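You operate a simulated robot arm through the tools that you are given. There is no shell and no other tool.

Carry out the task below with a simulated robot arm. There is one attempt and no reset: what you move stays moved.

## Task
The spinner shows UNEVEN: add the yellow glue tube and run it.
Fine: shut the hood, press the green button once and wait till the green lamp is out; leave the dial and the other tubes.

It is judged by the outcome, as a careful person would: the job done as asked, and still so three seconds after it is handed in. It fails if anything else is knocked over, pushed out of place, dropped, spilled or broken.

## Robot
A 7-joint arm with a two-finger parallel gripper, fixed in place. Base frame: the origin is at the foot of the arm, x ahead of it, y to its left, z up. Lengths are in mm, angles in degrees, forces in N, time in s.
With the tool pointing down near the work surface it reaches from about 300 to 700 mm from the base axis. Its first joint turns from -66.0 to 66.0 degrees. Payload 1.57 kg.
The tool frame sits at the grasp point between the pads (the TCP): z along the fingers, y along the line on which they close. The tips reach 30 mm beyond it. The gripper opens to 110 mm. The fingers are 24 mm wide and 12 mm thick; the gripper's body (48 by 112 mm) begins 78 mm behind the TCP.
Orientation is that of the tool frame in the base frame, as a unit quaternion [x, y, z, w]. With the fingers straight down and closing along the base's y, the tool's x points along the base's -x, its y along +y and its z along -z.

## Interface
- The arm moves only by the tool play_rows. Its argument "rows" is a list that holds one entry, the list of rows, each a list of 6 numbers: the shift along the tool's x, y, z in mm, then the turn, a rotation vector about the tool's x, y, z in rad. In form: [[[dx, dy, dz, rx, ry, rz], ...]]. A call has 1 to 20 rows; each row is the pose to reach, as a shift and turn from the pose commanded when the call began, along the tool's axes at that moment. "claw" is the opening, from 0 (shut) to 1 (fully open), set as the call begins (left out, the last holds). Rows are played at 5 a second. More than 50 mm and 8.6 degrees between two rows, or a gripper value outside its range, and nothing of the call is played. A pose out of reach is approached as far as the arm can. The call stops where the force on the tool passes 70 N (or 10 N more than at its start, if that is more) or the arm is blocked; 0.2 s more then pass. The fingers move at their own pace (about 108 mm/s each) and stop on an object; they squeeze with about 35 N. The grip force told is the motor's: it shows also when the fingers shut on nothing. Time passes only in rows, and 0.2 s behind the last, so rows that repeat a pose let the fingers close. The reply holds the time, the measured pose of the TCP, the force on the tool along the base axes, the opening and the grip force, in the units named above and with some noise, with the torque about the TCP (base axes, N m) and any sound that the robot's microphone picked up.
- Cameras (640 x 400 px; columns grow to the right, rows downward): "scene" is fixed at [147.1, -381.5, 1399.9]; the picture's right is [0.90, -0.43, 0.00], its down [-0.27, -0.56, -0.78] and it looks along [0.34, 0.70, -0.62] (base axes); focal length 373 px, centre (320, 200). "wrist" rides on the gripper at [70, 16, -141] in the tool frame; the picture's right is [-0.23, 0.97, 0.00], its down [-0.86, -0.20, -0.48] and it looks along [-0.47, -0.11, 0.88] (tool axes); focal length 222 px, centre (320, 200). There is no depth. A picture from a camera that has moved, and an enlarged one, comes with that camera's place and axes in the base frame and with its lens.
- get_image(camera): a new picture of that camera. The clock stands still meanwhile.
- enlarge(camera, box): a new picture of the part [left, top, right, bottom] of that camera's present view, enlarged. The clock stands still meanwhile.
- finish_job(): hands the job in; it is judged then, once.

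Nothing tells you positions but the pictures and the camera data. Unless the task says otherwise, let go and move clear before handing in.

The tools are called after "Call:" as name(argument=value, ...) on one line, values as JSON. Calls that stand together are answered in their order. play_rows: Moves the arm, as the interface text tells. Its arguments: {"type":"object","properties":{"rows":{"type":"array","items":{"type":"array","items":{"type":"array","items":{"type":"number"}}}},"claw":{"type":"number"}},"required":["rows"]} The other tools are called the same way: get_image (camera) takes a picture; enlarge (camera, box) takes an enlarged picture of a part of a camera's view; finish_job () hands the job in.

At the start:

```text
time_s: 0.0
eef_pos: [342.2, -66.4, 1118.8]
tcp_rot: [0.0, 1.0, -0.001, 0.0]
wrist_force: [0.1, -0.6, 0.1]
moment: [0.02, 0.01, 0.01]
finger_gap: 109.8
finger_force: 0.0
```

scene: 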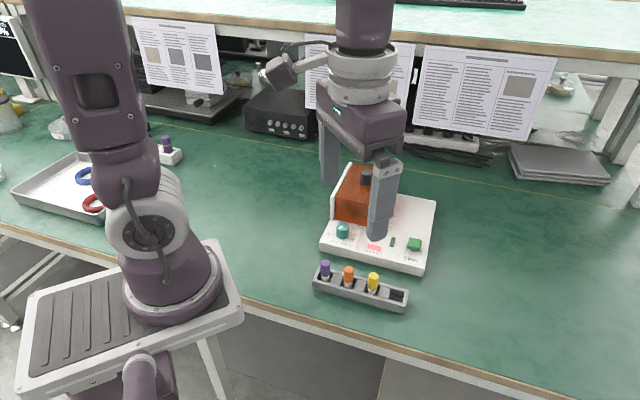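
wrist: 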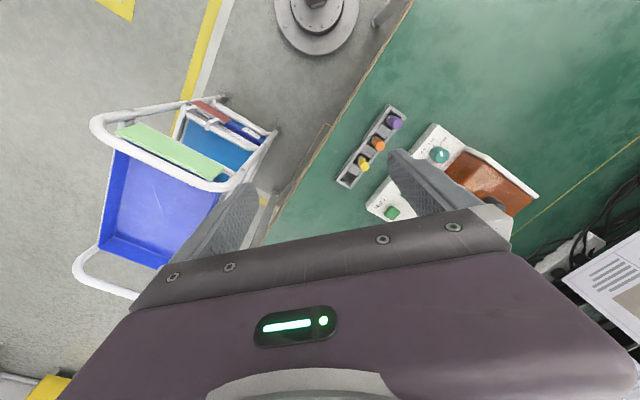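

The picture shows a white spinner with an orange hood behind the gripper, and a rack with purple, orange and yellow tubes in front of it. I'll take enlarged views before moving.

Call:
enlarge(camera="scene", box=[300, 150, 460, 320])

Call:
enlarge(camera="wrist", box=[320, 80, 560, 240])

Call:
enlarge(camera="scene", box=[400, 30, 560, 150])

Call:
enlarge(camera="scene", box=[0, 110, 240, 260])

```text
2.35 times, centred on (380, 235) of scene
camera zoom: at [147.1, -381.5, 1399.9], right [0.9, -0.43, 0.0], down [-0.27, -0.56, -0.78], along [0.34, 0.7, -0.62], focal length 877 px, centre (179, 118)
```

zoom: 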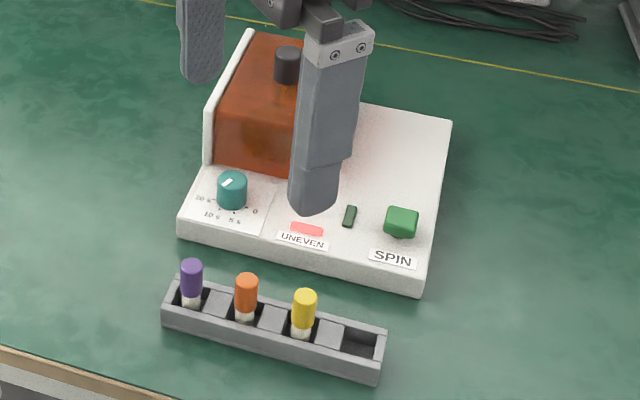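

```text
2.50 times, centred on (440, 160) of wrist
camera zoom: at [272.3, -49.5, 1260.0], right [0.23, 0.97, 0.0], down [0.86, -0.2, 0.48], along [0.47, -0.11, -0.88], focal length 555 px, centre (20, 300)
```

zoom: 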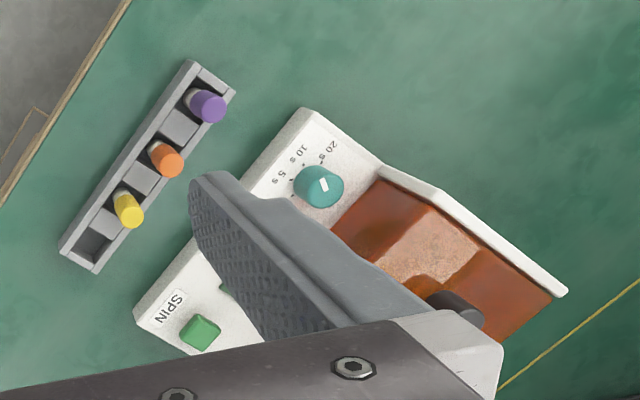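

```text
3.33 times, centred on (480, 90) of scene
camera zoom: at [147.1, -381.5, 1399.9], right [0.9, -0.43, 0.0], down [-0.27, -0.56, -0.78], along [0.34, 0.7, -0.62], focal length 1242 px, centre (-213, 567)
```

zoom: 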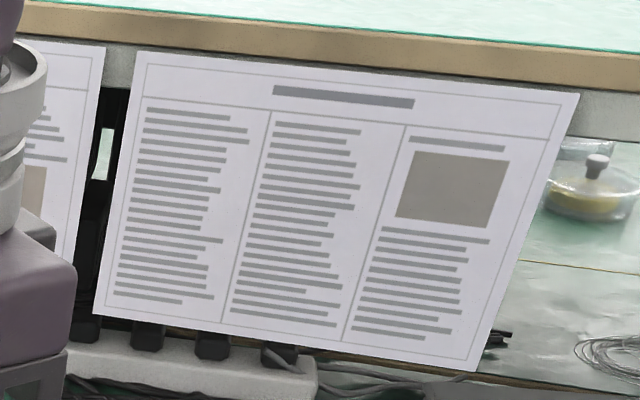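

```text
2.67 times, centred on (120, 185) of scene
camera zoom: at [147.1, -381.5, 1399.9], right [0.9, -0.43, 0.0], down [-0.27, -0.56, -0.78], along [0.34, 0.7, -0.62], focal length 994 px, centre (853, 240)
```

zoom: 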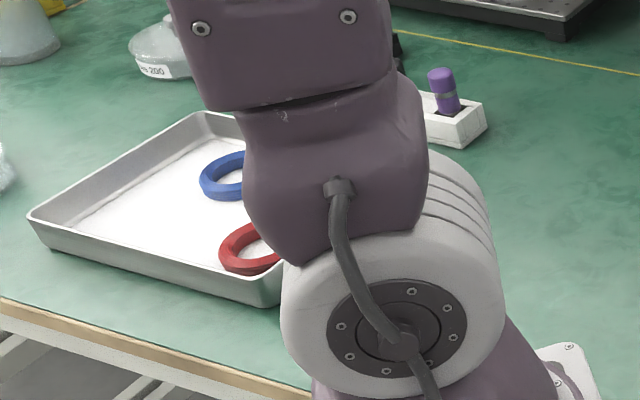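

The gripper hides part of the spinner, and it looks like the table is near z≈750 with the tubes near (450, 0). I'll stay high and swing the arm to the left to clear both views.

Call:
play_rows(rows=[[[11, 46, 0, 0, 0, 0], [23, 92, 0, 0, 0, 0], [34, 138, 0, 0, 0, 0], [46, 184, 0, 0, 0, 0], [57, 230, 0, 0, 0, 0], [69, 276, 0, 0, 0, 0], [80, 322, 0, 0, 0, 0], [92, 366, 0, 0, 0, 0], [92, 366, 0, 0, 0, 0]]], claw=1)

```text
time_s: 2.0
eef_pos: [250.2, 298.5, 1117.6]
tcp_rot: [0.0, 1.0, 0.0, 0.0]
wrist_force: [0.2, -0.4, 0.9]
moment: [0.0, 0.0, 0.01]
finger_gap: 109.7
finger_force: 0.0
```

The arm is now off to the left, so the spinner should be in clear view. I'll take pictures of it from both cameras.

Call:
get_image(camera="scene")

Call:
enlarge(camera="scene", box=[304, 150, 448, 240])

Call:
enlarge(camera="scene", box=[304, 225, 448, 315])

Call:
get_image(camera="wrist")

```text
taken
```

scene: 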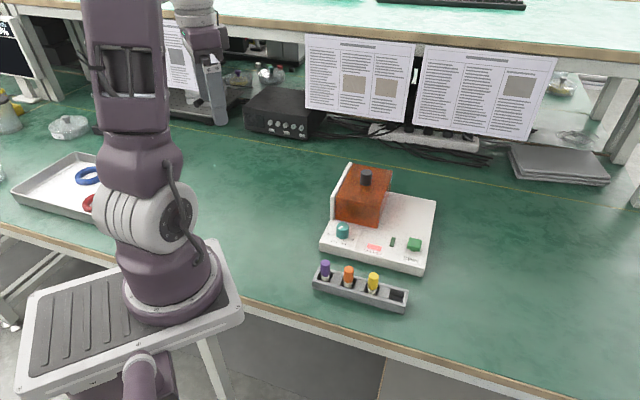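

```text
4.44 times, centred on (376, 195) of scene
camera zoom: at [147.1, -381.5, 1399.9], right [0.9, -0.43, 0.0], down [-0.27, -0.56, -0.78], along [0.34, 0.7, -0.62], focal length 1656 px, centre (71, 222)
```

zoom: 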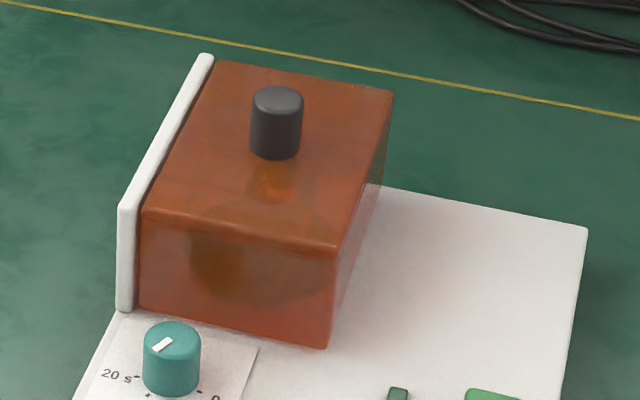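

```text
4.44 times, centred on (376, 270) of scene
camera zoom: at [147.1, -381.5, 1399.9], right [0.9, -0.43, 0.0], down [-0.27, -0.56, -0.78], along [0.34, 0.7, -0.62], focal length 1656 px, centre (71, -111)
```

zoom: 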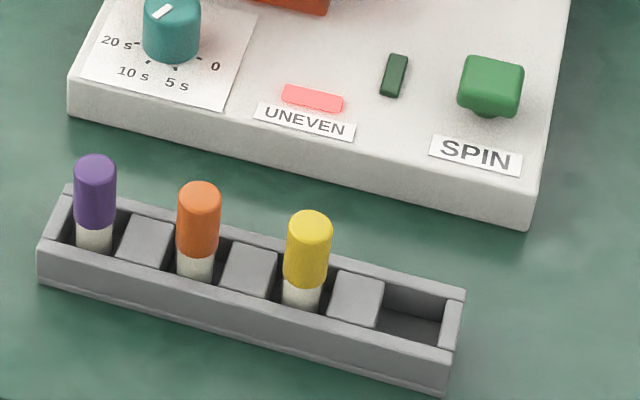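

```text
taken
camera wrist: at [179.7, 316.4, 1259.3], right [0.23, 0.97, 0.0], down [0.85, -0.2, 0.48], along [0.47, -0.11, -0.88], focal length 222 px, centre (320, 200)
```

wrist: 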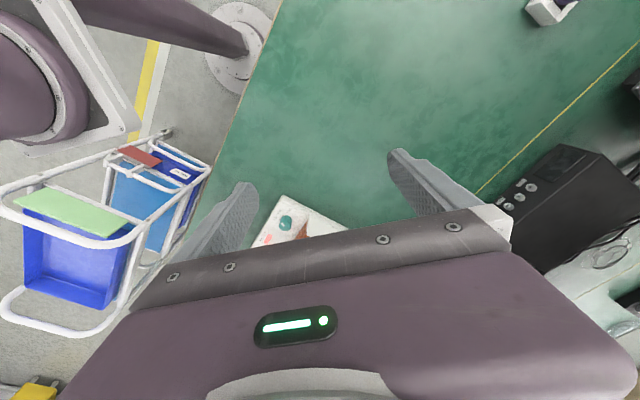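

The hood is an orange box with a black knob on top and a white plate on its left side. I can't yet tell how it opens or whether it's open now, so I'll bring the wrist camera over the spinner, still high up.

Call:
play_rows(rows=[[[-31, -18, 10, 0, 0, 0.082], [-62, -36, 20, 0, 0, 0.164], [-93, -53, 30, 0, 0, 0.246], [-124, -71, 40, 0, 0, 0.328], [-155, -89, 50, 0, 0, 0.41], [-186, -107, 60, 0, 0, 0.492], [-217, -125, 70, 0, 0, 0.574], [-248, -142, 80, 0, 0, 0.656], [-279, -160, 90, 0, 0, 0.738], [-310, -178, 98, 0, 0, 0.82], [-310, -178, 98, 0, 0, 0.82]]])

Call:
get_image(camera="wrist")

Call:
get_image(camera="scene")

```text
time_s: 4.4
eef_pos: [558.8, 118.7, 1020.1]
tcp_rot: [0.399, 0.917, 0.0, 0.0]
wrist_force: [-0.5, 0.4, 0.0]
moment: [-0.05, -0.01, -0.02]
finger_gap: 110.0
finger_force: 0.0
```

```text
taken
camera wrist: at [523.0, 182.1, 1162.3], right [0.87, 0.5, 0.0], down [0.44, -0.76, 0.48], along [0.24, -0.42, -0.88], focal length 222 px, centre (320, 200)
```

wrist: 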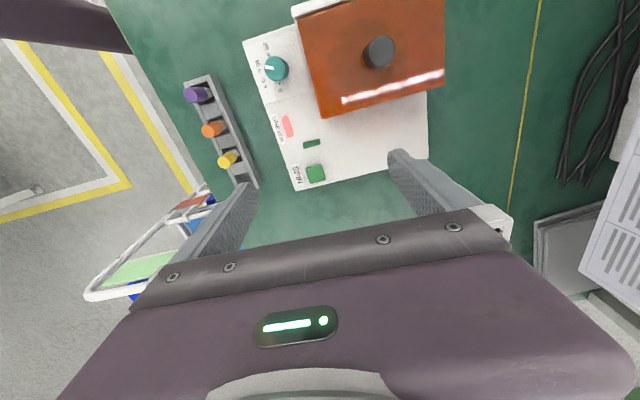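

```text
taken
```

scene: 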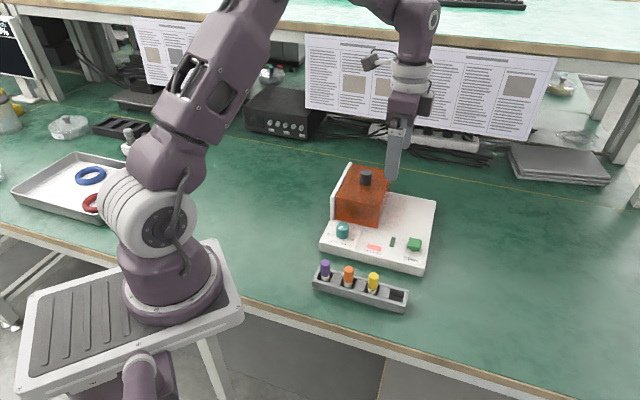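

This view shows the hood and panel well. I'll enlarge it to read the geometry.

Call:
enlarge(camera="wrist", box=[230, 0, 460, 200])

Call:
enlarge(camera="wrist", box=[170, 60, 290, 200])

Call:
enlarge(camera="scene", box=[320, 155, 448, 255])

```text
2.00 times, centred on (345, 100) of wrist
camera zoom: at [523.0, 182.1, 1162.3], right [0.87, 0.5, 0.0], down [0.44, -0.76, 0.48], along [0.24, -0.42, -0.88], focal length 444 px, centre (270, 400)
```

zoom: 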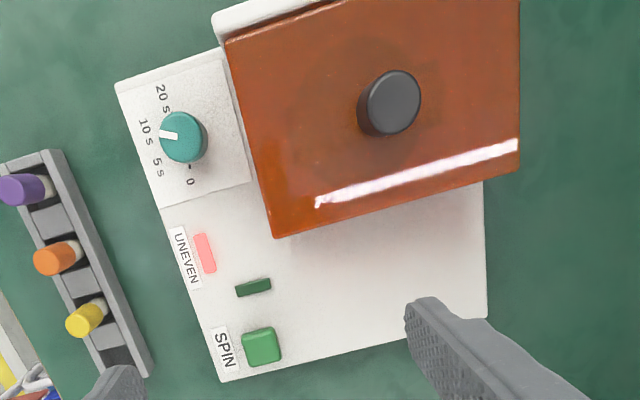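

```text
2.86 times, centred on (230, 130) of wrist
camera zoom: at [523.0, 182.1, 1162.3], right [0.87, 0.5, 0.0], down [0.44, -0.76, 0.48], along [0.24, -0.42, -0.88], focal length 635 px, centre (577, 400)
```

zoom: 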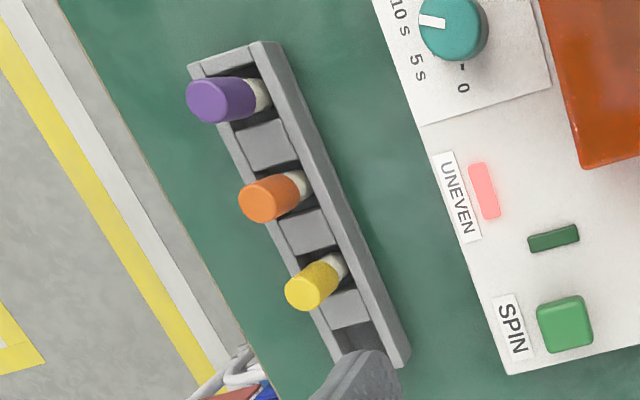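

```text
4.00 times, centred on (384, 205) of scene
camera zoom: at [147.1, -381.5, 1399.9], right [0.9, -0.43, 0.0], down [-0.27, -0.56, -0.78], along [0.34, 0.7, -0.62], focal length 1490 px, centre (64, 180)
```

zoom: 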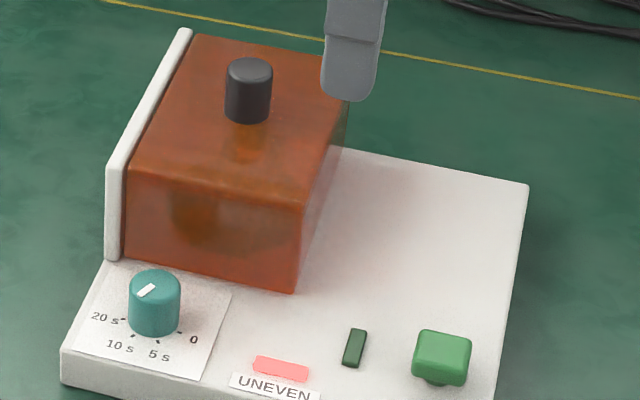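

Triangulating puts the spinner base as a square of about 235 mm turned 45°. The hood top is near z≈866, its knob near (561, 235, 902) and the SPIN button near (586, 56, 812). I'll zoom in on the hood to work out how it moves.

Call:
enlarge(camera="scene", box=[326, 158, 406, 228])

Call:
enlarge(camera="wrist", box=[290, 0, 450, 120])

```text
5.71 times, centred on (366, 193) of scene
camera zoom: at [147.1, -381.5, 1399.9], right [0.9, -0.43, 0.0], down [-0.27, -0.56, -0.78], along [0.34, 0.7, -0.62], focal length 2129 px, centre (57, 240)
```

zoom: 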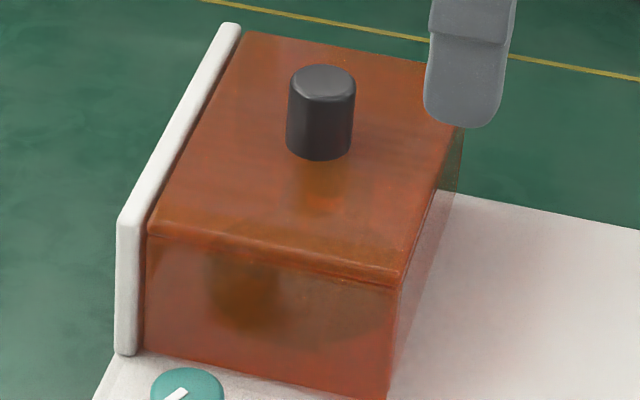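

```text
3.33 times, centred on (370, 60) of wrist
camera zoom: at [523.0, 182.1, 1162.3], right [0.87, 0.5, 0.0], down [0.44, -0.76, 0.48], along [0.24, -0.42, -0.88], focal length 740 px, centre (153, 667)
```

zoom: 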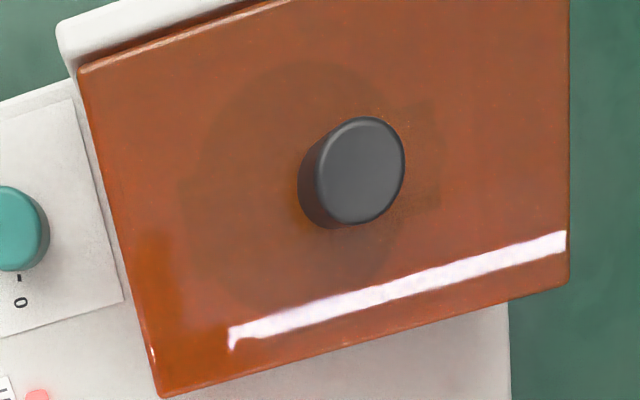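

I can see a rotor disc through the closed hood. I don't know yet if the hood lifts, hinges or slides, so I'll move above the knob to grip it and test gently.

Call:
play_rows(rows=[[[21, 20, 15, 0, 0, 0], [42, 40, 30, 0, 0, 0], [63, 60, 45, 0, 0, 0], [83, 81, 60, 0, 0, 0], [83, 81, 60, 0, 0, 0]]])

Call:
get_image(camera="wrist")

Call:
get_image(camera="scene")

```text
time_s: 5.6
eef_pos: [563.0, 236.9, 960.5]
tcp_rot: [0.398, 0.917, 0.0, 0.0]
wrist_force: [0.5, -0.3, -0.8]
moment: [0.01, -0.01, -0.03]
finger_gap: 110.0
finger_force: 0.1
```

```text
taken
camera wrist: at [526.9, 300.2, 1101.7], right [0.87, 0.5, 0.0], down [0.44, -0.76, 0.48], along [0.24, -0.41, -0.88], focal length 222 px, centre (320, 200)
```

wrist: 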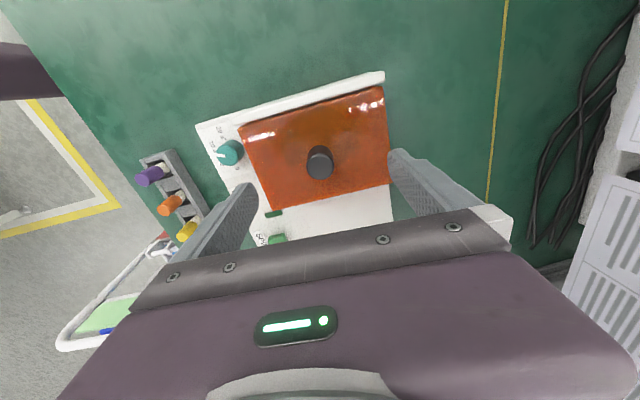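

```text
taken
```

scene: 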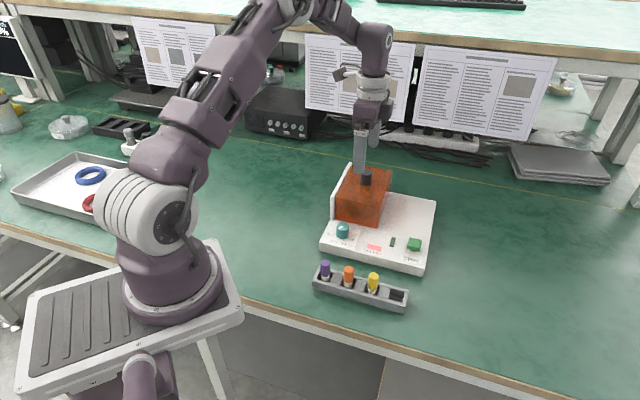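

Call:
enlarge(camera="wrist", box=[190, 60, 410, 240])

```text
2.22 times, centred on (300, 150) of wrist
camera zoom: at [526.9, 300.2, 1101.7], right [0.87, 0.5, 0.0], down [0.44, -0.76, 0.48], along [0.24, -0.41, -0.88], focal length 494 px, centre (364, 311)
```

zoom: 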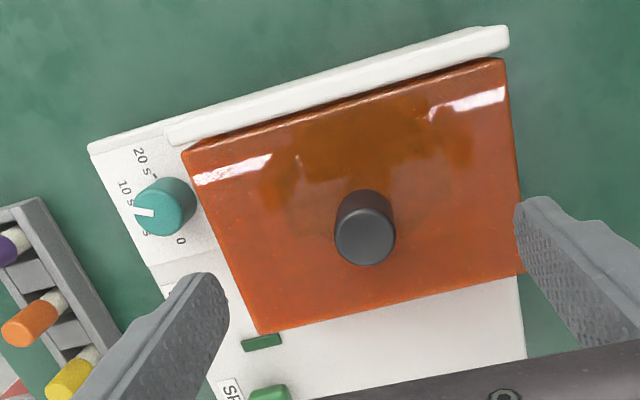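

The knob is centred under the fingers at about (563, 235). I'll lower the fingers around it, stopping just above the hood top, and close.

Call:
play_rows(rows=[[[-1, -1, 20, 0, 0, 0], [-1, -1, 40, 0, 0, 0], [-1, -1, 57, 0, 0, 0], [-1, -1, 57, 0, 0, 0]]], claw=0.6)

Call:
get_image(camera="wrist")

Call:
enlarge(camera="scene", box=[326, 138, 422, 228])

```text
time_s: 6.6
eef_pos: [562.2, 237.0, 903.9]
tcp_rot: [0.399, 0.917, 0.0, -0.001]
wrist_force: [0.1, 0.3, -0.1]
moment: [0.04, -0.07, 0.0]
finger_gap: 65.9
finger_force: 0.1
```

```text
taken
camera wrist: at [526.5, 298.6, 1044.7], right [0.87, 0.5, 0.0], down [0.44, -0.76, 0.48], along [0.24, -0.41, -0.88], focal length 222 px, centre (320, 200)
```

wrist: 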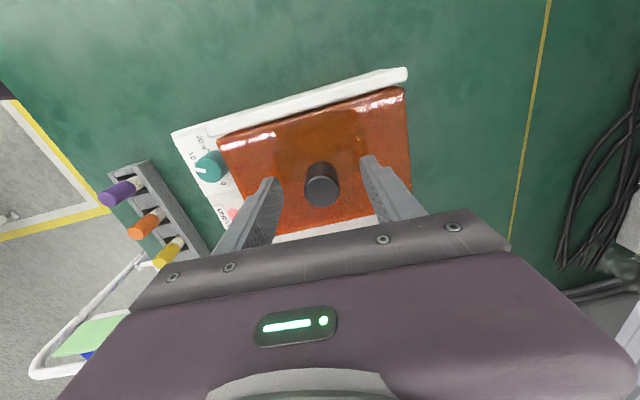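

```text
4.44 times, centred on (374, 183) of scene
camera zoom: at [147.1, -381.5, 1399.9], right [0.9, -0.43, 0.0], down [-0.27, -0.56, -0.78], along [0.34, 0.7, -0.62], focal length 1656 px, centre (80, 276)
```

zoom: 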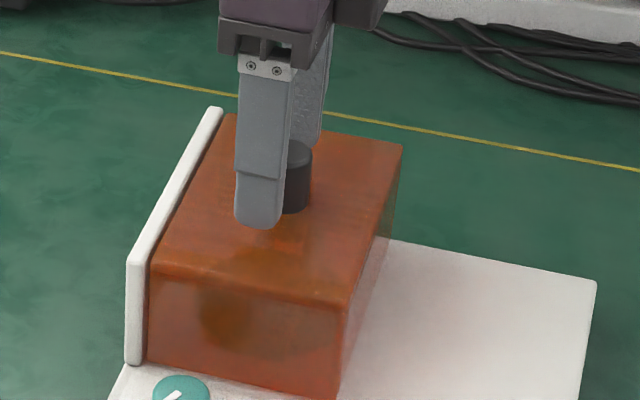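

The fingers straddle the knob with no contact yet. I'll close on it and hold still to read the forces.

Call:
play_rows(rows=[[[-2, 0, 0, 0, 0, 0], [-2, 0, 0, 0, 0, 0], [-2, 0, 0, 0, 0, 0], [-2, 0, 0, 0, 0, 0]]], claw=0)

```text
time_s: 7.6
eef_pos: [565.8, 233.7, 904.7]
tcp_rot: [0.399, 0.917, 0.0, 0.0]
wrist_force: [2.7, 4.5, -1.4]
moment: [-0.04, 0.29, -0.02]
finger_gap: 27.6
finger_force: 37.8
```

I have the knob, with the pads 27.6 mm apart. First test is a very small lift of 3 mm while watching the force.

Call:
play_rows(rows=[[[0, 0, -1, 0, 0, 0], [0, 0, -2, 0, 0, 0], [0, 0, -3, 0, 0, 0], [0, 0, -3, 0, 0, 0]]])

Call:
enlarge(camera="scene", box=[326, 138, 422, 228])

```text
time_s: 8.6
eef_pos: [565.5, 233.4, 905.7]
tcp_rot: [0.398, 0.917, -0.001, -0.001]
wrist_force: [8.9, 10.6, -34.2]
moment: [0.56, -0.38, -0.01]
finger_gap: 27.7
finger_force: 37.8
```

```text
4.44 times, centred on (374, 183) of scene
camera zoom: at [147.9, -381.0, 1399.9], right [0.9, -0.43, 0.0], down [-0.27, -0.56, -0.78], along [0.34, 0.7, -0.62], focal length 1656 px, centre (80, 276)
```

zoom: 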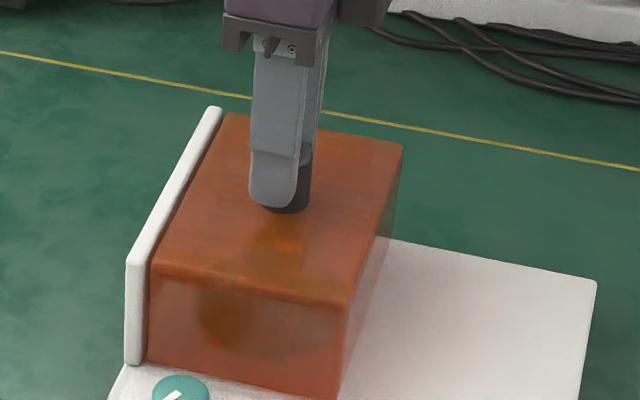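

Lifting met a firm 34 N resistance with almost no movement, so the hood doesn't lift. I'll undo that and try a small slide to the right, away from the white wall.

Call:
play_rows(rows=[[[0, 0, 1.5, 0, 0, 0], [0, 0, 3, 0, 0, 0], [0, 0, 3, 0, 0, 0]]])

Call:
play_rows(rows=[[[-1, 0, 0, 0, 0, 0], [-2, 0, 0, 0, 0, 0], [-3, 0, 0, 0, 0, 0], [-3, 0, 0, 0, 0, 0]]])

Call:
enlarge(camera="scene", box=[326, 138, 422, 228])

```text
time_s: 9.4
eef_pos: [566.1, 234.0, 905.7]
tcp_rot: [0.399, 0.917, 0.001, 0.002]
wrist_force: [0.3, 2.7, 5.6]
moment: [0.28, 0.93, -0.13]
finger_gap: 27.6
finger_force: 37.5
```

```text
time_s: 10.4
eef_pos: [567.0, 232.6, 904.8]
tcp_rot: [0.398, 0.917, 0.001, 0.002]
wrist_force: [2.1, 2.9, 29.0]
moment: [-0.21, 0.27, 0.05]
finger_gap: 27.4
finger_force: 37.7
```

```text
4.44 times, centred on (374, 183) of scene
camera zoom: at [146.7, -381.6, 1399.9], right [0.9, -0.43, 0.0], down [-0.27, -0.56, -0.78], along [0.34, 0.7, -0.62], focal length 1656 px, centre (80, 276)
```

zoom: 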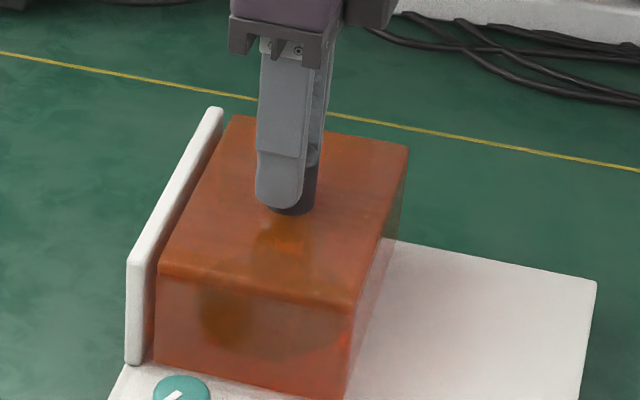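

The hood slid right by about 3 mm with only a light sideways force, so it is a sliding hood. I'll ease off the downward load and continue sliding it along that line.

Call:
play_rows(rows=[[[0, 0, -1, 0, 0, 0], [-4, 0, -1, 0, 0, 0], [-10, 0, -1, 0, 0, 0], [-16, 0, -1, 0, 0, 0], [-22, 0, -1, 0, 0, 0], [-28, 0, -1, 0, 0, 0], [-28, 0, -1, 0, 0, 0]]])

Call:
enlarge(camera="scene", box=[316, 138, 444, 238])

```text
time_s: 12.0
eef_pos: [585.8, 212.0, 905.9]
tcp_rot: [0.399, 0.917, 0.002, 0.0]
wrist_force: [15.8, 18.1, 11.0]
moment: [0.44, 0.14, -0.05]
finger_gap: 27.4
finger_force: 38.3
```

```text
4.00 times, centred on (380, 188) of scene
camera zoom: at [147.4, -381.2, 1400.0], right [0.9, -0.43, 0.0], down [-0.27, -0.56, -0.78], along [0.34, 0.7, -0.62], focal length 1490 px, centre (80, 248)
```

zoom: 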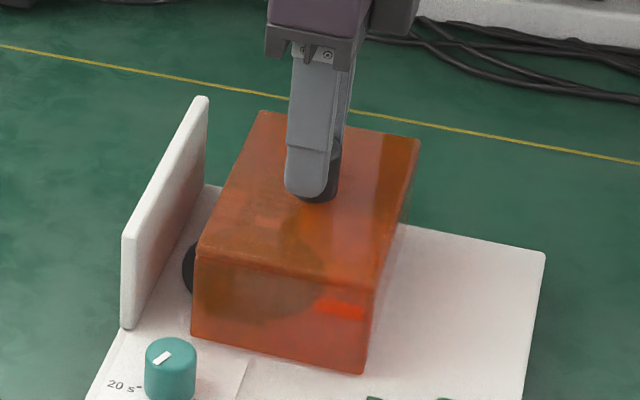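

The rotor is starting to show, and a side load of about 24 N tells me the rail runs roughly 1–2° off my path. I'll correct for that and carry on sliding.

Call:
play_rows(rows=[[[0, 1, -0.5, 0, 0, 0], [-5, 1.2, -0.5, 0, 0, 0], [-12, 1.4, -0.5, 0, 0, 0], [-19, 1.6, -0.5, 0, 0, 0], [-26, 1.8, -0.5, 0, 0, 0], [-33, 2, -0.5, 0, 0, 0], [-40, 2.2, -0.5, 0, 0, 0], [-40, 2.2, -0.5, 0, 0, 0]]])

Call:
enlarge(camera="scene", box=[316, 138, 444, 238])

```text
time_s: 13.8
eef_pos: [613.8, 184.9, 904.8]
tcp_rot: [0.399, 0.917, 0.0, 0.0]
wrist_force: [12.2, 11.6, -13.7]
moment: [0.69, -0.54, 0.09]
finger_gap: 27.5
finger_force: 37.7
```

```text
4.00 times, centred on (380, 188) of scene
camera zoom: at [147.7, -381.2, 1399.9], right [0.9, -0.43, 0.0], down [-0.27, -0.56, -0.78], along [0.34, 0.7, -0.62], focal length 1490 px, centre (80, 248)
```

zoom: 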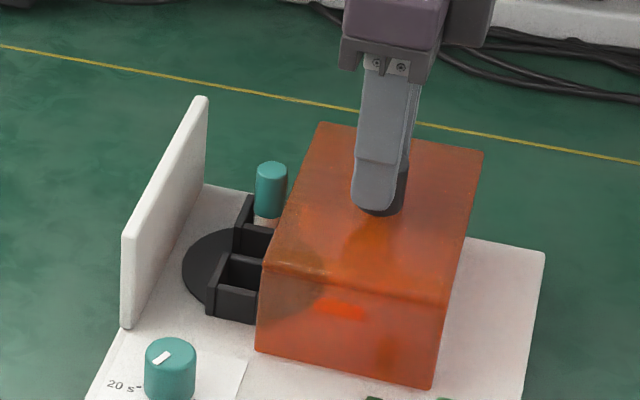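

The rotor carries square pockets, with a teal tube in the back one and an empty one at the front. I'll slide the hood further to uncover it fully.

Call:
play_rows(rows=[[[0, 0.7, 0.5, 0, 0, 0], [-5, 0.9, 0.5, 0, 0, 0], [-12, 1.2, 0.5, 0, 0, 0], [-19, 1.4, 0.5, 0, 0, 0], [-26, 1.6, 0.5, 0, 0, 0], [-32, 1.8, 0.5, 0, 0, 0], [-32, 1.8, 0.5, 0, 0, 0]]])

Call:
enlarge(camera="scene", box=[316, 138, 444, 238])

```text
time_s: 15.4
eef_pos: [637.7, 161.6, 904.6]
tcp_rot: [0.399, 0.917, 0.0, -0.001]
wrist_force: [-7.3, -8.4, 2.2]
moment: [0.32, 0.18, -0.06]
finger_gap: 27.5
finger_force: 38.2
```

```text
4.00 times, centred on (380, 188) of scene
camera zoom: at [146.9, -381.7, 1399.8], right [0.9, -0.43, 0.0], down [-0.27, -0.56, -0.78], along [0.34, 0.7, -0.62], focal length 1490 px, centre (80, 248)
```

zoom: 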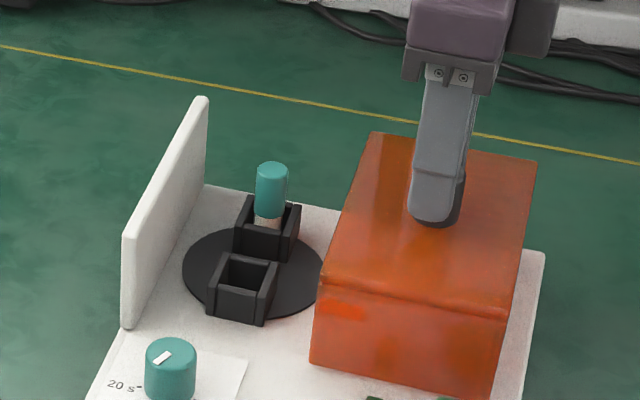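

The hood has slid about 101 mm and the rotor is fully exposed, with an empty front pocket and the teal tube at the back. I'll release the knob and rise straight up.

Call:
play_rows(rows=[[[0, 0, 0, 0, 0, 0], [0, 0, 0, 0, 0, 0], [0, 0, -10, 0, 0, 0], [0, 0, -30, 0, 0, 0], [0, 0, -60, 0, 0, 0], [0, 0, -95, 0, 0, 0], [0, 0, -95, 0, 0, 0]]], claw=0.6)

Call:
get_image(camera="wrist")

Call:
get_image(camera="scene")

```text
time_s: 17.0
eef_pos: [636.8, 163.1, 1000.3]
tcp_rot: [0.399, 0.917, 0.0, 0.0]
wrist_force: [0.4, 0.4, -0.5]
moment: [0.01, 0.02, 0.0]
finger_gap: 66.0
finger_force: 0.1
```

```text
taken
camera wrist: at [601.1, 227.2, 1141.0], right [0.87, 0.5, 0.0], down [0.44, -0.76, 0.48], along [0.24, -0.42, -0.88], focal length 222 px, centre (320, 200)
```

wrist: 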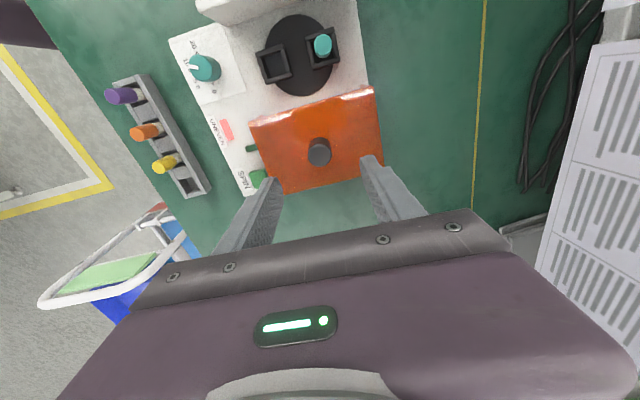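

```text
taken
```

scene: 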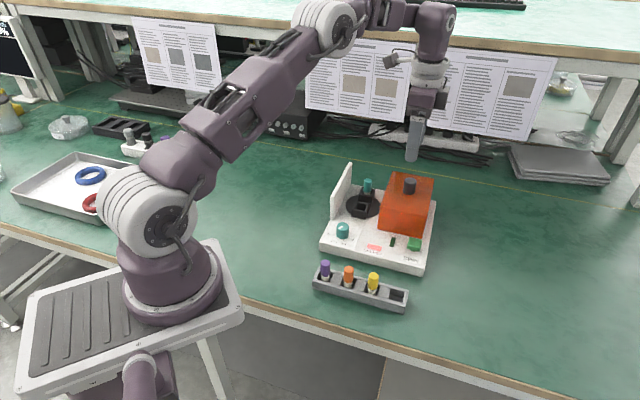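

The hood is parked open and the gripper is clear. Now I'll measure the empty pocket, the teal tube and the yellow tube accurately from both cameras.

Call:
enlarge(camera="wrist", box=[240, 0, 360, 100])

Call:
enlarge(camera="scene", box=[330, 170, 410, 230])

Call:
enlarge(camera="wrist", box=[100, 70, 220, 200])

Call:
enlarge(camera="scene", box=[308, 255, 412, 315])

```text
4.00 times, centred on (300, 50) of wrist
camera zoom: at [601.1, 227.2, 1141.0], right [0.87, 0.5, 0.0], down [0.44, -0.76, 0.48], along [0.24, -0.42, -0.88], focal length 888 px, centre (400, 800)
```

zoom: 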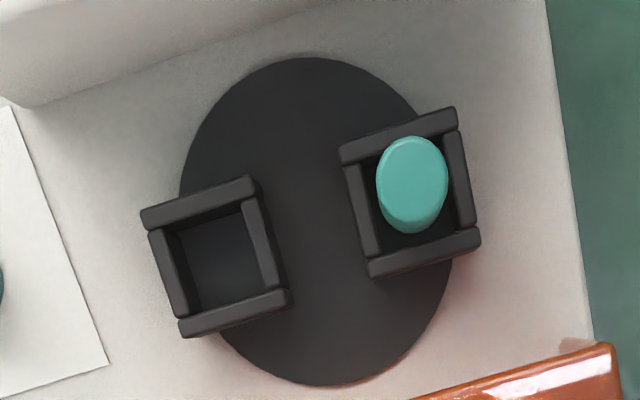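

```text
6.67 times, centred on (370, 200) of scene
camera zoom: at [147.1, -381.5, 1399.9], right [0.9, -0.43, 0.0], down [-0.27, -0.56, -0.78], along [0.34, 0.7, -0.62], focal length 2484 px, centre (-13, 200)
```

zoom: 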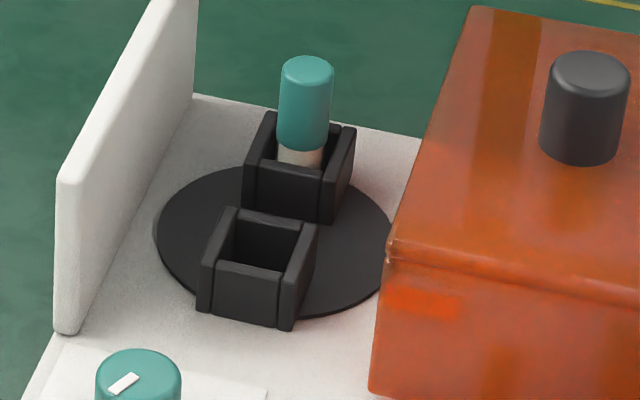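

```text
3.08 times, centred on (160, 135) of wrist
camera zoom: at [601.1, 227.2, 1141.0], right [0.87, 0.5, 0.0], down [0.44, -0.76, 0.48], along [0.24, -0.42, -0.88], focal length 684 px, centre (812, 400)
```

zoom: 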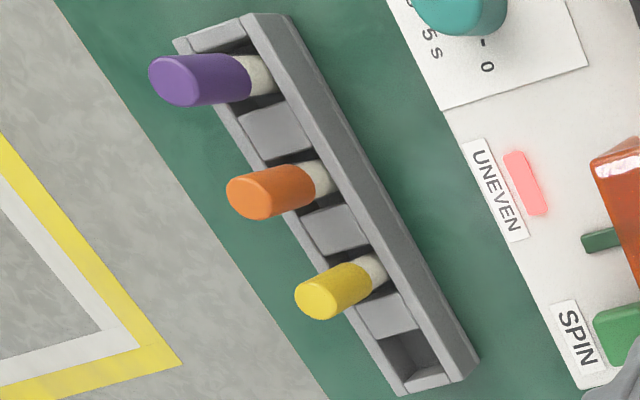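

```text
6.15 times, centred on (360, 285) of scene
camera zoom: at [147.1, -381.5, 1399.9], right [0.9, -0.43, 0.0], down [-0.27, -0.56, -0.78], along [0.34, 0.7, -0.62], focal length 2293 px, centre (74, -323)
```

zoom: 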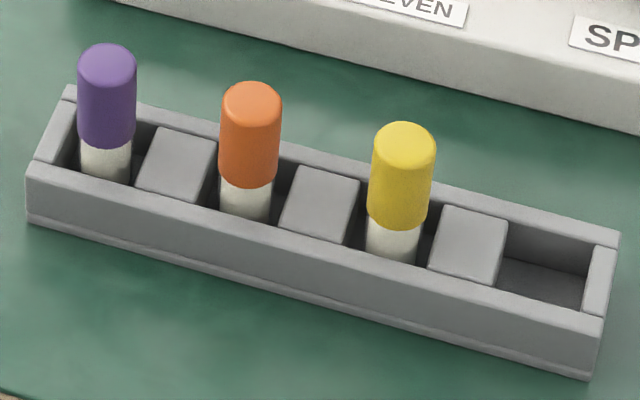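

Measured positions:
- Yellow cap top: about (450, 7, 826), with the cap bottom near z=799 and the rack rim near 788.
- Empty pocket rim centre: about (543, 213, 814).
- Teal tube: 63 mm further back than that pocket.

Next I'll move above the yellow tube, staying high.

Call:
play_rows(rows=[[[2, -41, 0, 0, 0, 0], [5, -82, 0, 0, 0, 0], [7, -123, 10, 0, 0, 0], [9, -164, 30, 0, 0, 0], [11, -205, 50, 0, 0, 0], [13, -243, 70, 0, 0, 0], [13, -243, 80, 0, 0, 0], [13, -243, 80, 0, 0, 0]]], claw=0.55)

Call:
get_image(camera="wrist")

Call:
enlarge(camera="wrist", box=[220, 100, 420, 240])

Call:
enlarge(camera="scene", box=[308, 215, 436, 315])

```text
time_s: 18.8
eef_pos: [453.1, 5.7, 920.1]
tcp_rot: [0.4, 0.916, 0.001, 0.001]
wrist_force: [0.6, -0.1, -0.2]
moment: [0.0, -0.04, 0.02]
finger_gap: 60.4
finger_force: 0.1
```

```text
taken
camera wrist: at [415.7, 69.9, 1061.6], right [0.87, 0.5, 0.0], down [0.44, -0.76, 0.48], along [0.24, -0.41, -0.88], focal length 222 px, centre (320, 200)
```

wrist: 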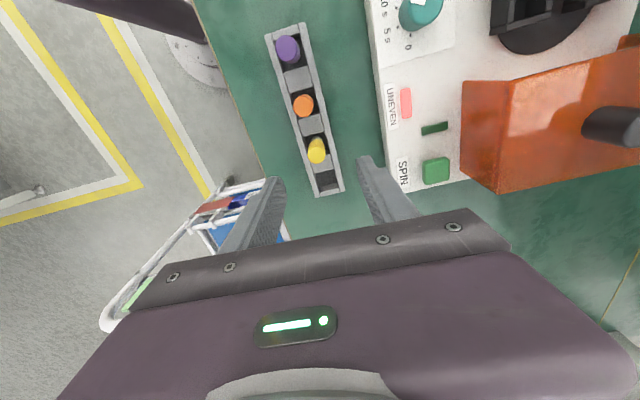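

```text
2.86 times, centred on (320, 170) of wrist
camera zoom: at [415.7, 69.9, 1061.6], right [0.87, 0.5, 0.0], down [0.44, -0.76, 0.48], along [0.24, -0.41, -0.88], focal length 635 px, centre (320, 286)
```

zoom: 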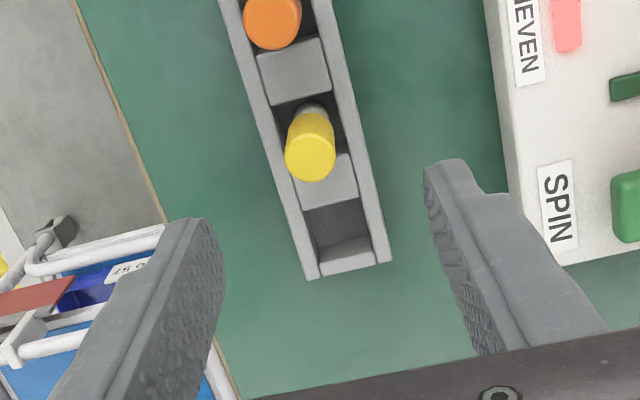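

```text
4.00 times, centred on (372, 265) of scene
camera zoom: at [147.1, -381.5, 1399.9], right [0.9, -0.43, 0.0], down [-0.27, -0.56, -0.78], along [0.34, 0.7, -0.62], focal length 1490 px, centre (112, -60)
```

zoom: 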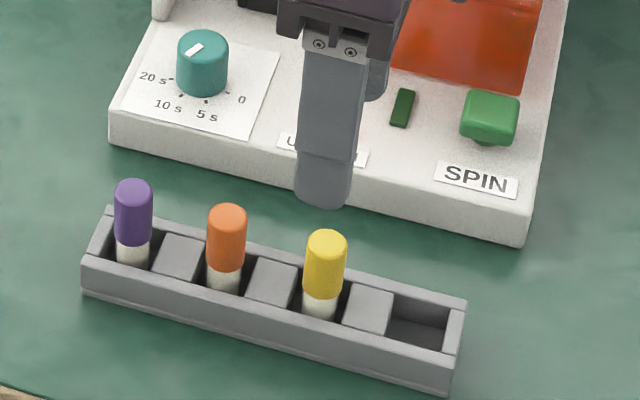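

The fingers are over the yellow tube but about 3–4 mm too far towards the spinner. I'll correct that, come down to just above the cap and check again.

Call:
play_rows(rows=[[[0, -3.5, 20, 0, 0, 0], [0, -3.5, 40, 0, 0, 0], [0, -3.5, 50, 0, 0, 0], [0, -3.5, 50, 0, 0, 0], [0, -3.5, 50, 0, 0, 0]]])

Call:
enlarge(camera="wrist", box=[220, 100, 420, 240])

Call:
enlarge(camera="scene", box=[324, 240, 420, 315])

```text
time_s: 20.0
eef_pos: [447.2, 3.3, 869.5]
tcp_rot: [0.398, 0.917, 0.0, 0.0]
wrist_force: [-0.6, -1.1, -0.1]
moment: [-0.04, 0.02, 0.03]
finger_gap: 60.4
finger_force: 0.0
```

```text
2.86 times, centred on (320, 170) of wrist
camera zoom: at [411.5, 66.4, 1010.9], right [0.87, 0.5, 0.0], down [0.44, -0.76, 0.48], along [0.24, -0.41, -0.88], focal length 635 px, centre (320, 286)
```

zoom: 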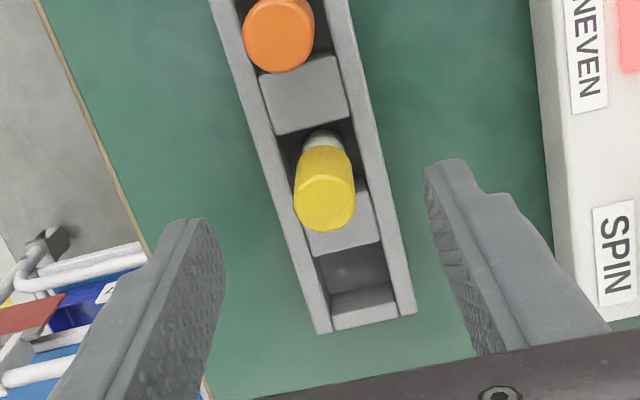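

```text
5.33 times, centred on (372, 278) of scene
camera zoom: at [147.1, -381.5, 1399.9], right [0.9, -0.43, 0.0], down [-0.27, -0.56, -0.78], along [0.34, 0.7, -0.62], focal length 1987 px, centre (43, -213)
```

zoom: 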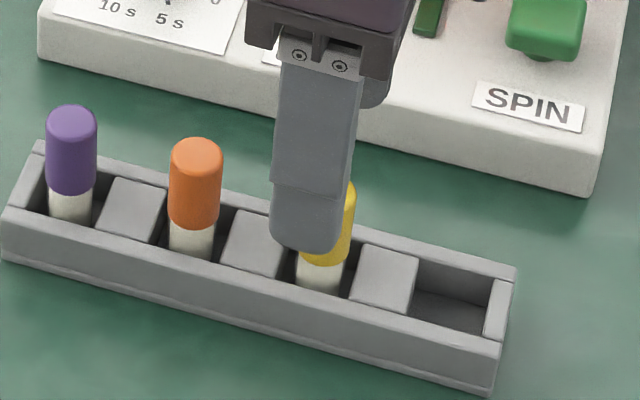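

The cap now sits within about 1 mm of the grasp axis. I'll go down to z≈826, which leaves the tips about 8 mm above the rack rim, and close on the cap.

Call:
play_rows(rows=[[[0, 0.7, 15, 0, 0, 0], [0, 0.7, 30, 0, 0, 0], [0, 0.7, 43.5, 0, 0, 0], [0, 0.7, 43.5, 0, 0, 0]]])

Call:
enlarge(camera="scene", box=[324, 240, 420, 315])

Call:
enlarge(camera="wrist", box=[220, 100, 420, 240])

```text
time_s: 21.0
eef_pos: [448.3, 3.5, 827.4]
tcp_rot: [0.398, 0.917, 0.001, 0.0]
wrist_force: [-0.8, -0.9, 0.5]
moment: [-0.01, -0.02, -0.01]
finger_gap: 60.0
finger_force: 0.0
```

```text
5.33 times, centred on (372, 278) of scene
camera zoom: at [147.1, -381.5, 1399.9], right [0.9, -0.43, 0.0], down [-0.27, -0.56, -0.78], along [0.34, 0.7, -0.62], focal length 1987 px, centre (43, -213)
```

zoom: 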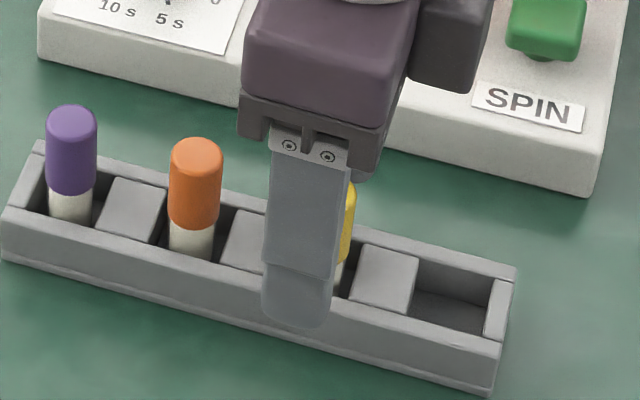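

```text
2.86 times, centred on (320, 170) of wrist
camera zoom: at [412.0, 66.9, 967.7], right [0.87, 0.5, 0.0], down [0.44, -0.76, 0.48], along [0.24, -0.41, -0.88], focal length 635 px, centre (320, 286)
```

zoom: 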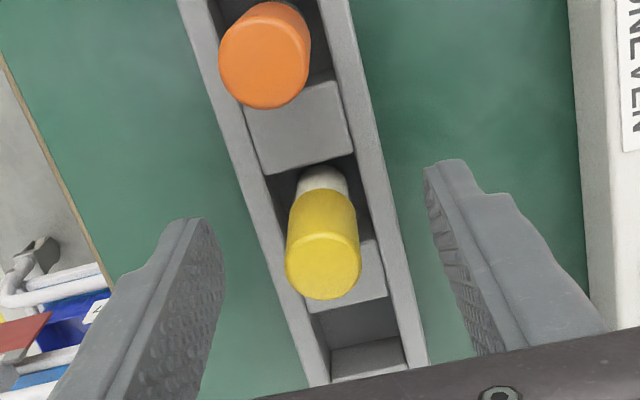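

The cap top lines up with the grasp point. Closing now.

Call:
play_rows(rows=[[[0, 0, 0, 0, 0, 0], [0, 0, 0, 0, 0, 0], [0, 0, 0, 0, 0, 0], [0, 0, 0, 0, 0, 0]]], claw=0)

Call:
enlarge(camera="wrist", box=[220, 100, 420, 240])

```text
time_s: 22.0
eef_pos: [446.7, 3.3, 826.7]
tcp_rot: [0.399, 0.917, 0.0, 0.0]
wrist_force: [-0.2, -0.6, -0.5]
moment: [0.03, -0.01, -0.01]
finger_gap: 18.3
finger_force: 32.9
```

```text
2.86 times, centred on (320, 170) of wrist
camera zoom: at [412.0, 66.9, 967.8], right [0.87, 0.5, 0.0], down [0.44, -0.76, 0.48], along [0.24, -0.41, -0.88], focal length 635 px, centre (320, 286)
```

zoom: 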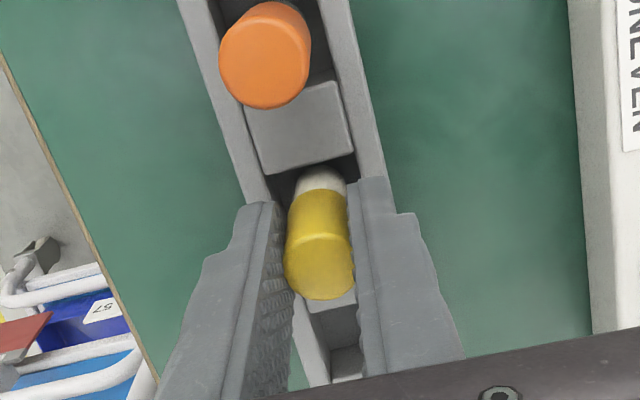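

The cap is held at 18.3 mm with no side load. I'll lift it straight up out of the rack.

Call:
play_rows(rows=[[[0, 0, -5, 0, 0, 0], [0, 0, -15, 0, 0, 0], [0, 0, -30, 0, 0, 0], [0, 0, -50, 0, 0, 0], [0, 0, -75, 0, 0, 0], [0, 0, -100, 0, 0, 0], [0, 0, -100, 0, 0, 0]]])

Call:
get_image(camera="wrist")

Call:
enlarge(camera="scene", box=[308, 195, 436, 315])

```text
time_s: 23.6
eef_pos: [449.8, 3.3, 926.8]
tcp_rot: [0.399, 0.917, 0.0, 0.001]
wrist_force: [-0.3, 0.4, -0.7]
moment: [-0.05, -0.01, -0.02]
finger_gap: 18.6
finger_force: 32.9
```

```text
taken
camera wrist: at [413.8, 66.4, 1068.0], right [0.87, 0.5, 0.0], down [0.44, -0.76, 0.48], along [0.24, -0.41, -0.88], focal length 222 px, centre (320, 200)
```

wrist: 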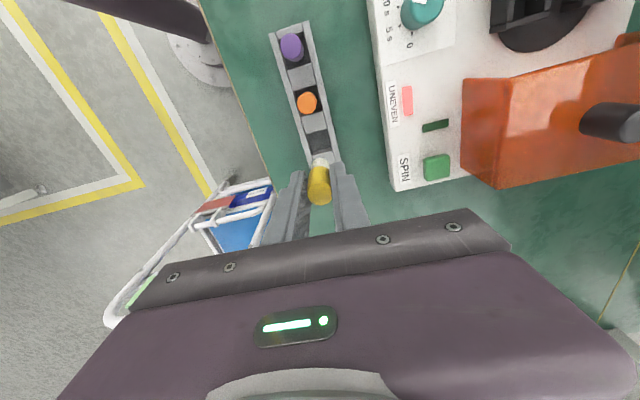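

```text
3.33 times, centred on (372, 255) of scene
camera zoom: at [147.1, -381.5, 1399.9], right [0.9, -0.43, 0.0], down [-0.27, -0.56, -0.78], along [0.34, 0.7, -0.62], focal length 1242 px, centre (147, 17)
```

zoom: 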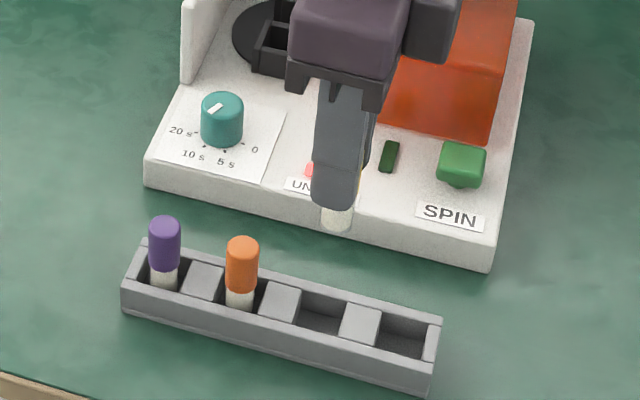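

The yellow tube is out and hanging straight. I'll go left first and then back over the empty pocket, keeping well clear of the hood.

Call:
play_rows(rows=[[[30, 10, 0, 0, 0, 0], [62, 30, 0, 0, 0, 0], [88, 65, 0, 0, 0, 0], [88.5, 105, 0, 0, 0, 0], [88.5, 145, 0, 0, 0, 0], [88.5, 180, 0, 0, 0, 0], [88.5, 211.7, 0, 0, 0, 0], [88.5, 211.7, 0, 0, 0, 0], [88.5, 211.7, 0, 0, 0, 0]]])

Call:
get_image(camera="wrist")

Call:
enlarge(camera="wrist", box=[240, 80, 420, 230])

Call:
enlarge(camera="scene", box=[324, 145, 420, 235])

```text
time_s: 25.6
eef_pos: [542.5, 212.6, 927.0]
tcp_rot: [0.399, 0.917, 0.0, 0.0]
wrist_force: [-0.4, -0.3, -1.0]
moment: [-0.01, 0.0, -0.05]
finger_gap: 18.5
finger_force: 32.2
```

```text
taken
camera wrist: at [506.6, 276.3, 1068.3], right [0.87, 0.5, 0.0], down [0.44, -0.76, 0.48], along [0.24, -0.41, -0.88], focal length 222 px, centre (320, 200)
```

wrist: 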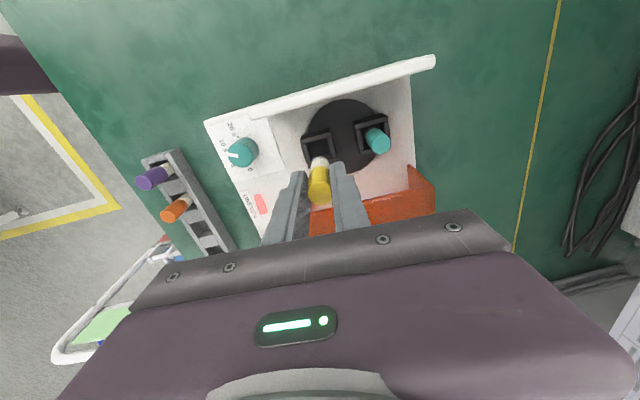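

```text
2.67 times, centred on (330, 155) of wrist
camera zoom: at [506.6, 276.3, 1068.3], right [0.87, 0.5, 0.0], down [0.44, -0.76, 0.48], along [0.24, -0.41, -0.88], focal length 592 px, centre (293, 320)
```

zoom: 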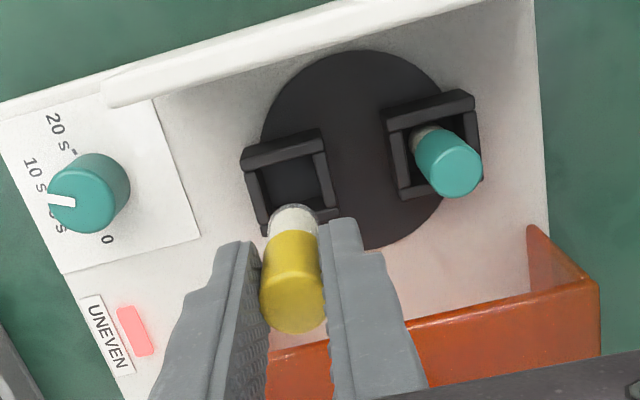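

```text
4.44 times, centred on (372, 190) of scene
camera zoom: at [147.1, -381.5, 1399.9], right [0.9, -0.43, 0.0], down [-0.27, -0.56, -0.78], along [0.34, 0.7, -0.62], focal length 1656 px, centre (89, 244)
```

zoom: 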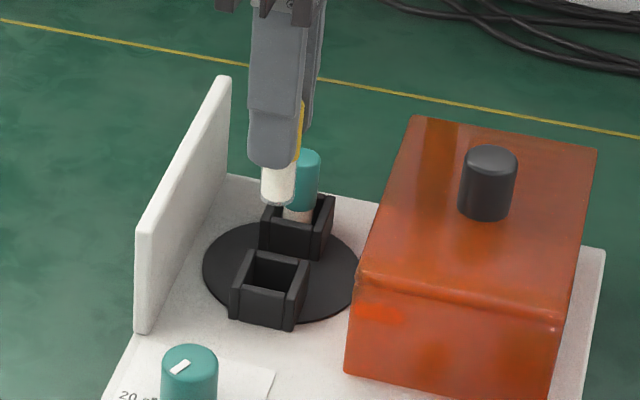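

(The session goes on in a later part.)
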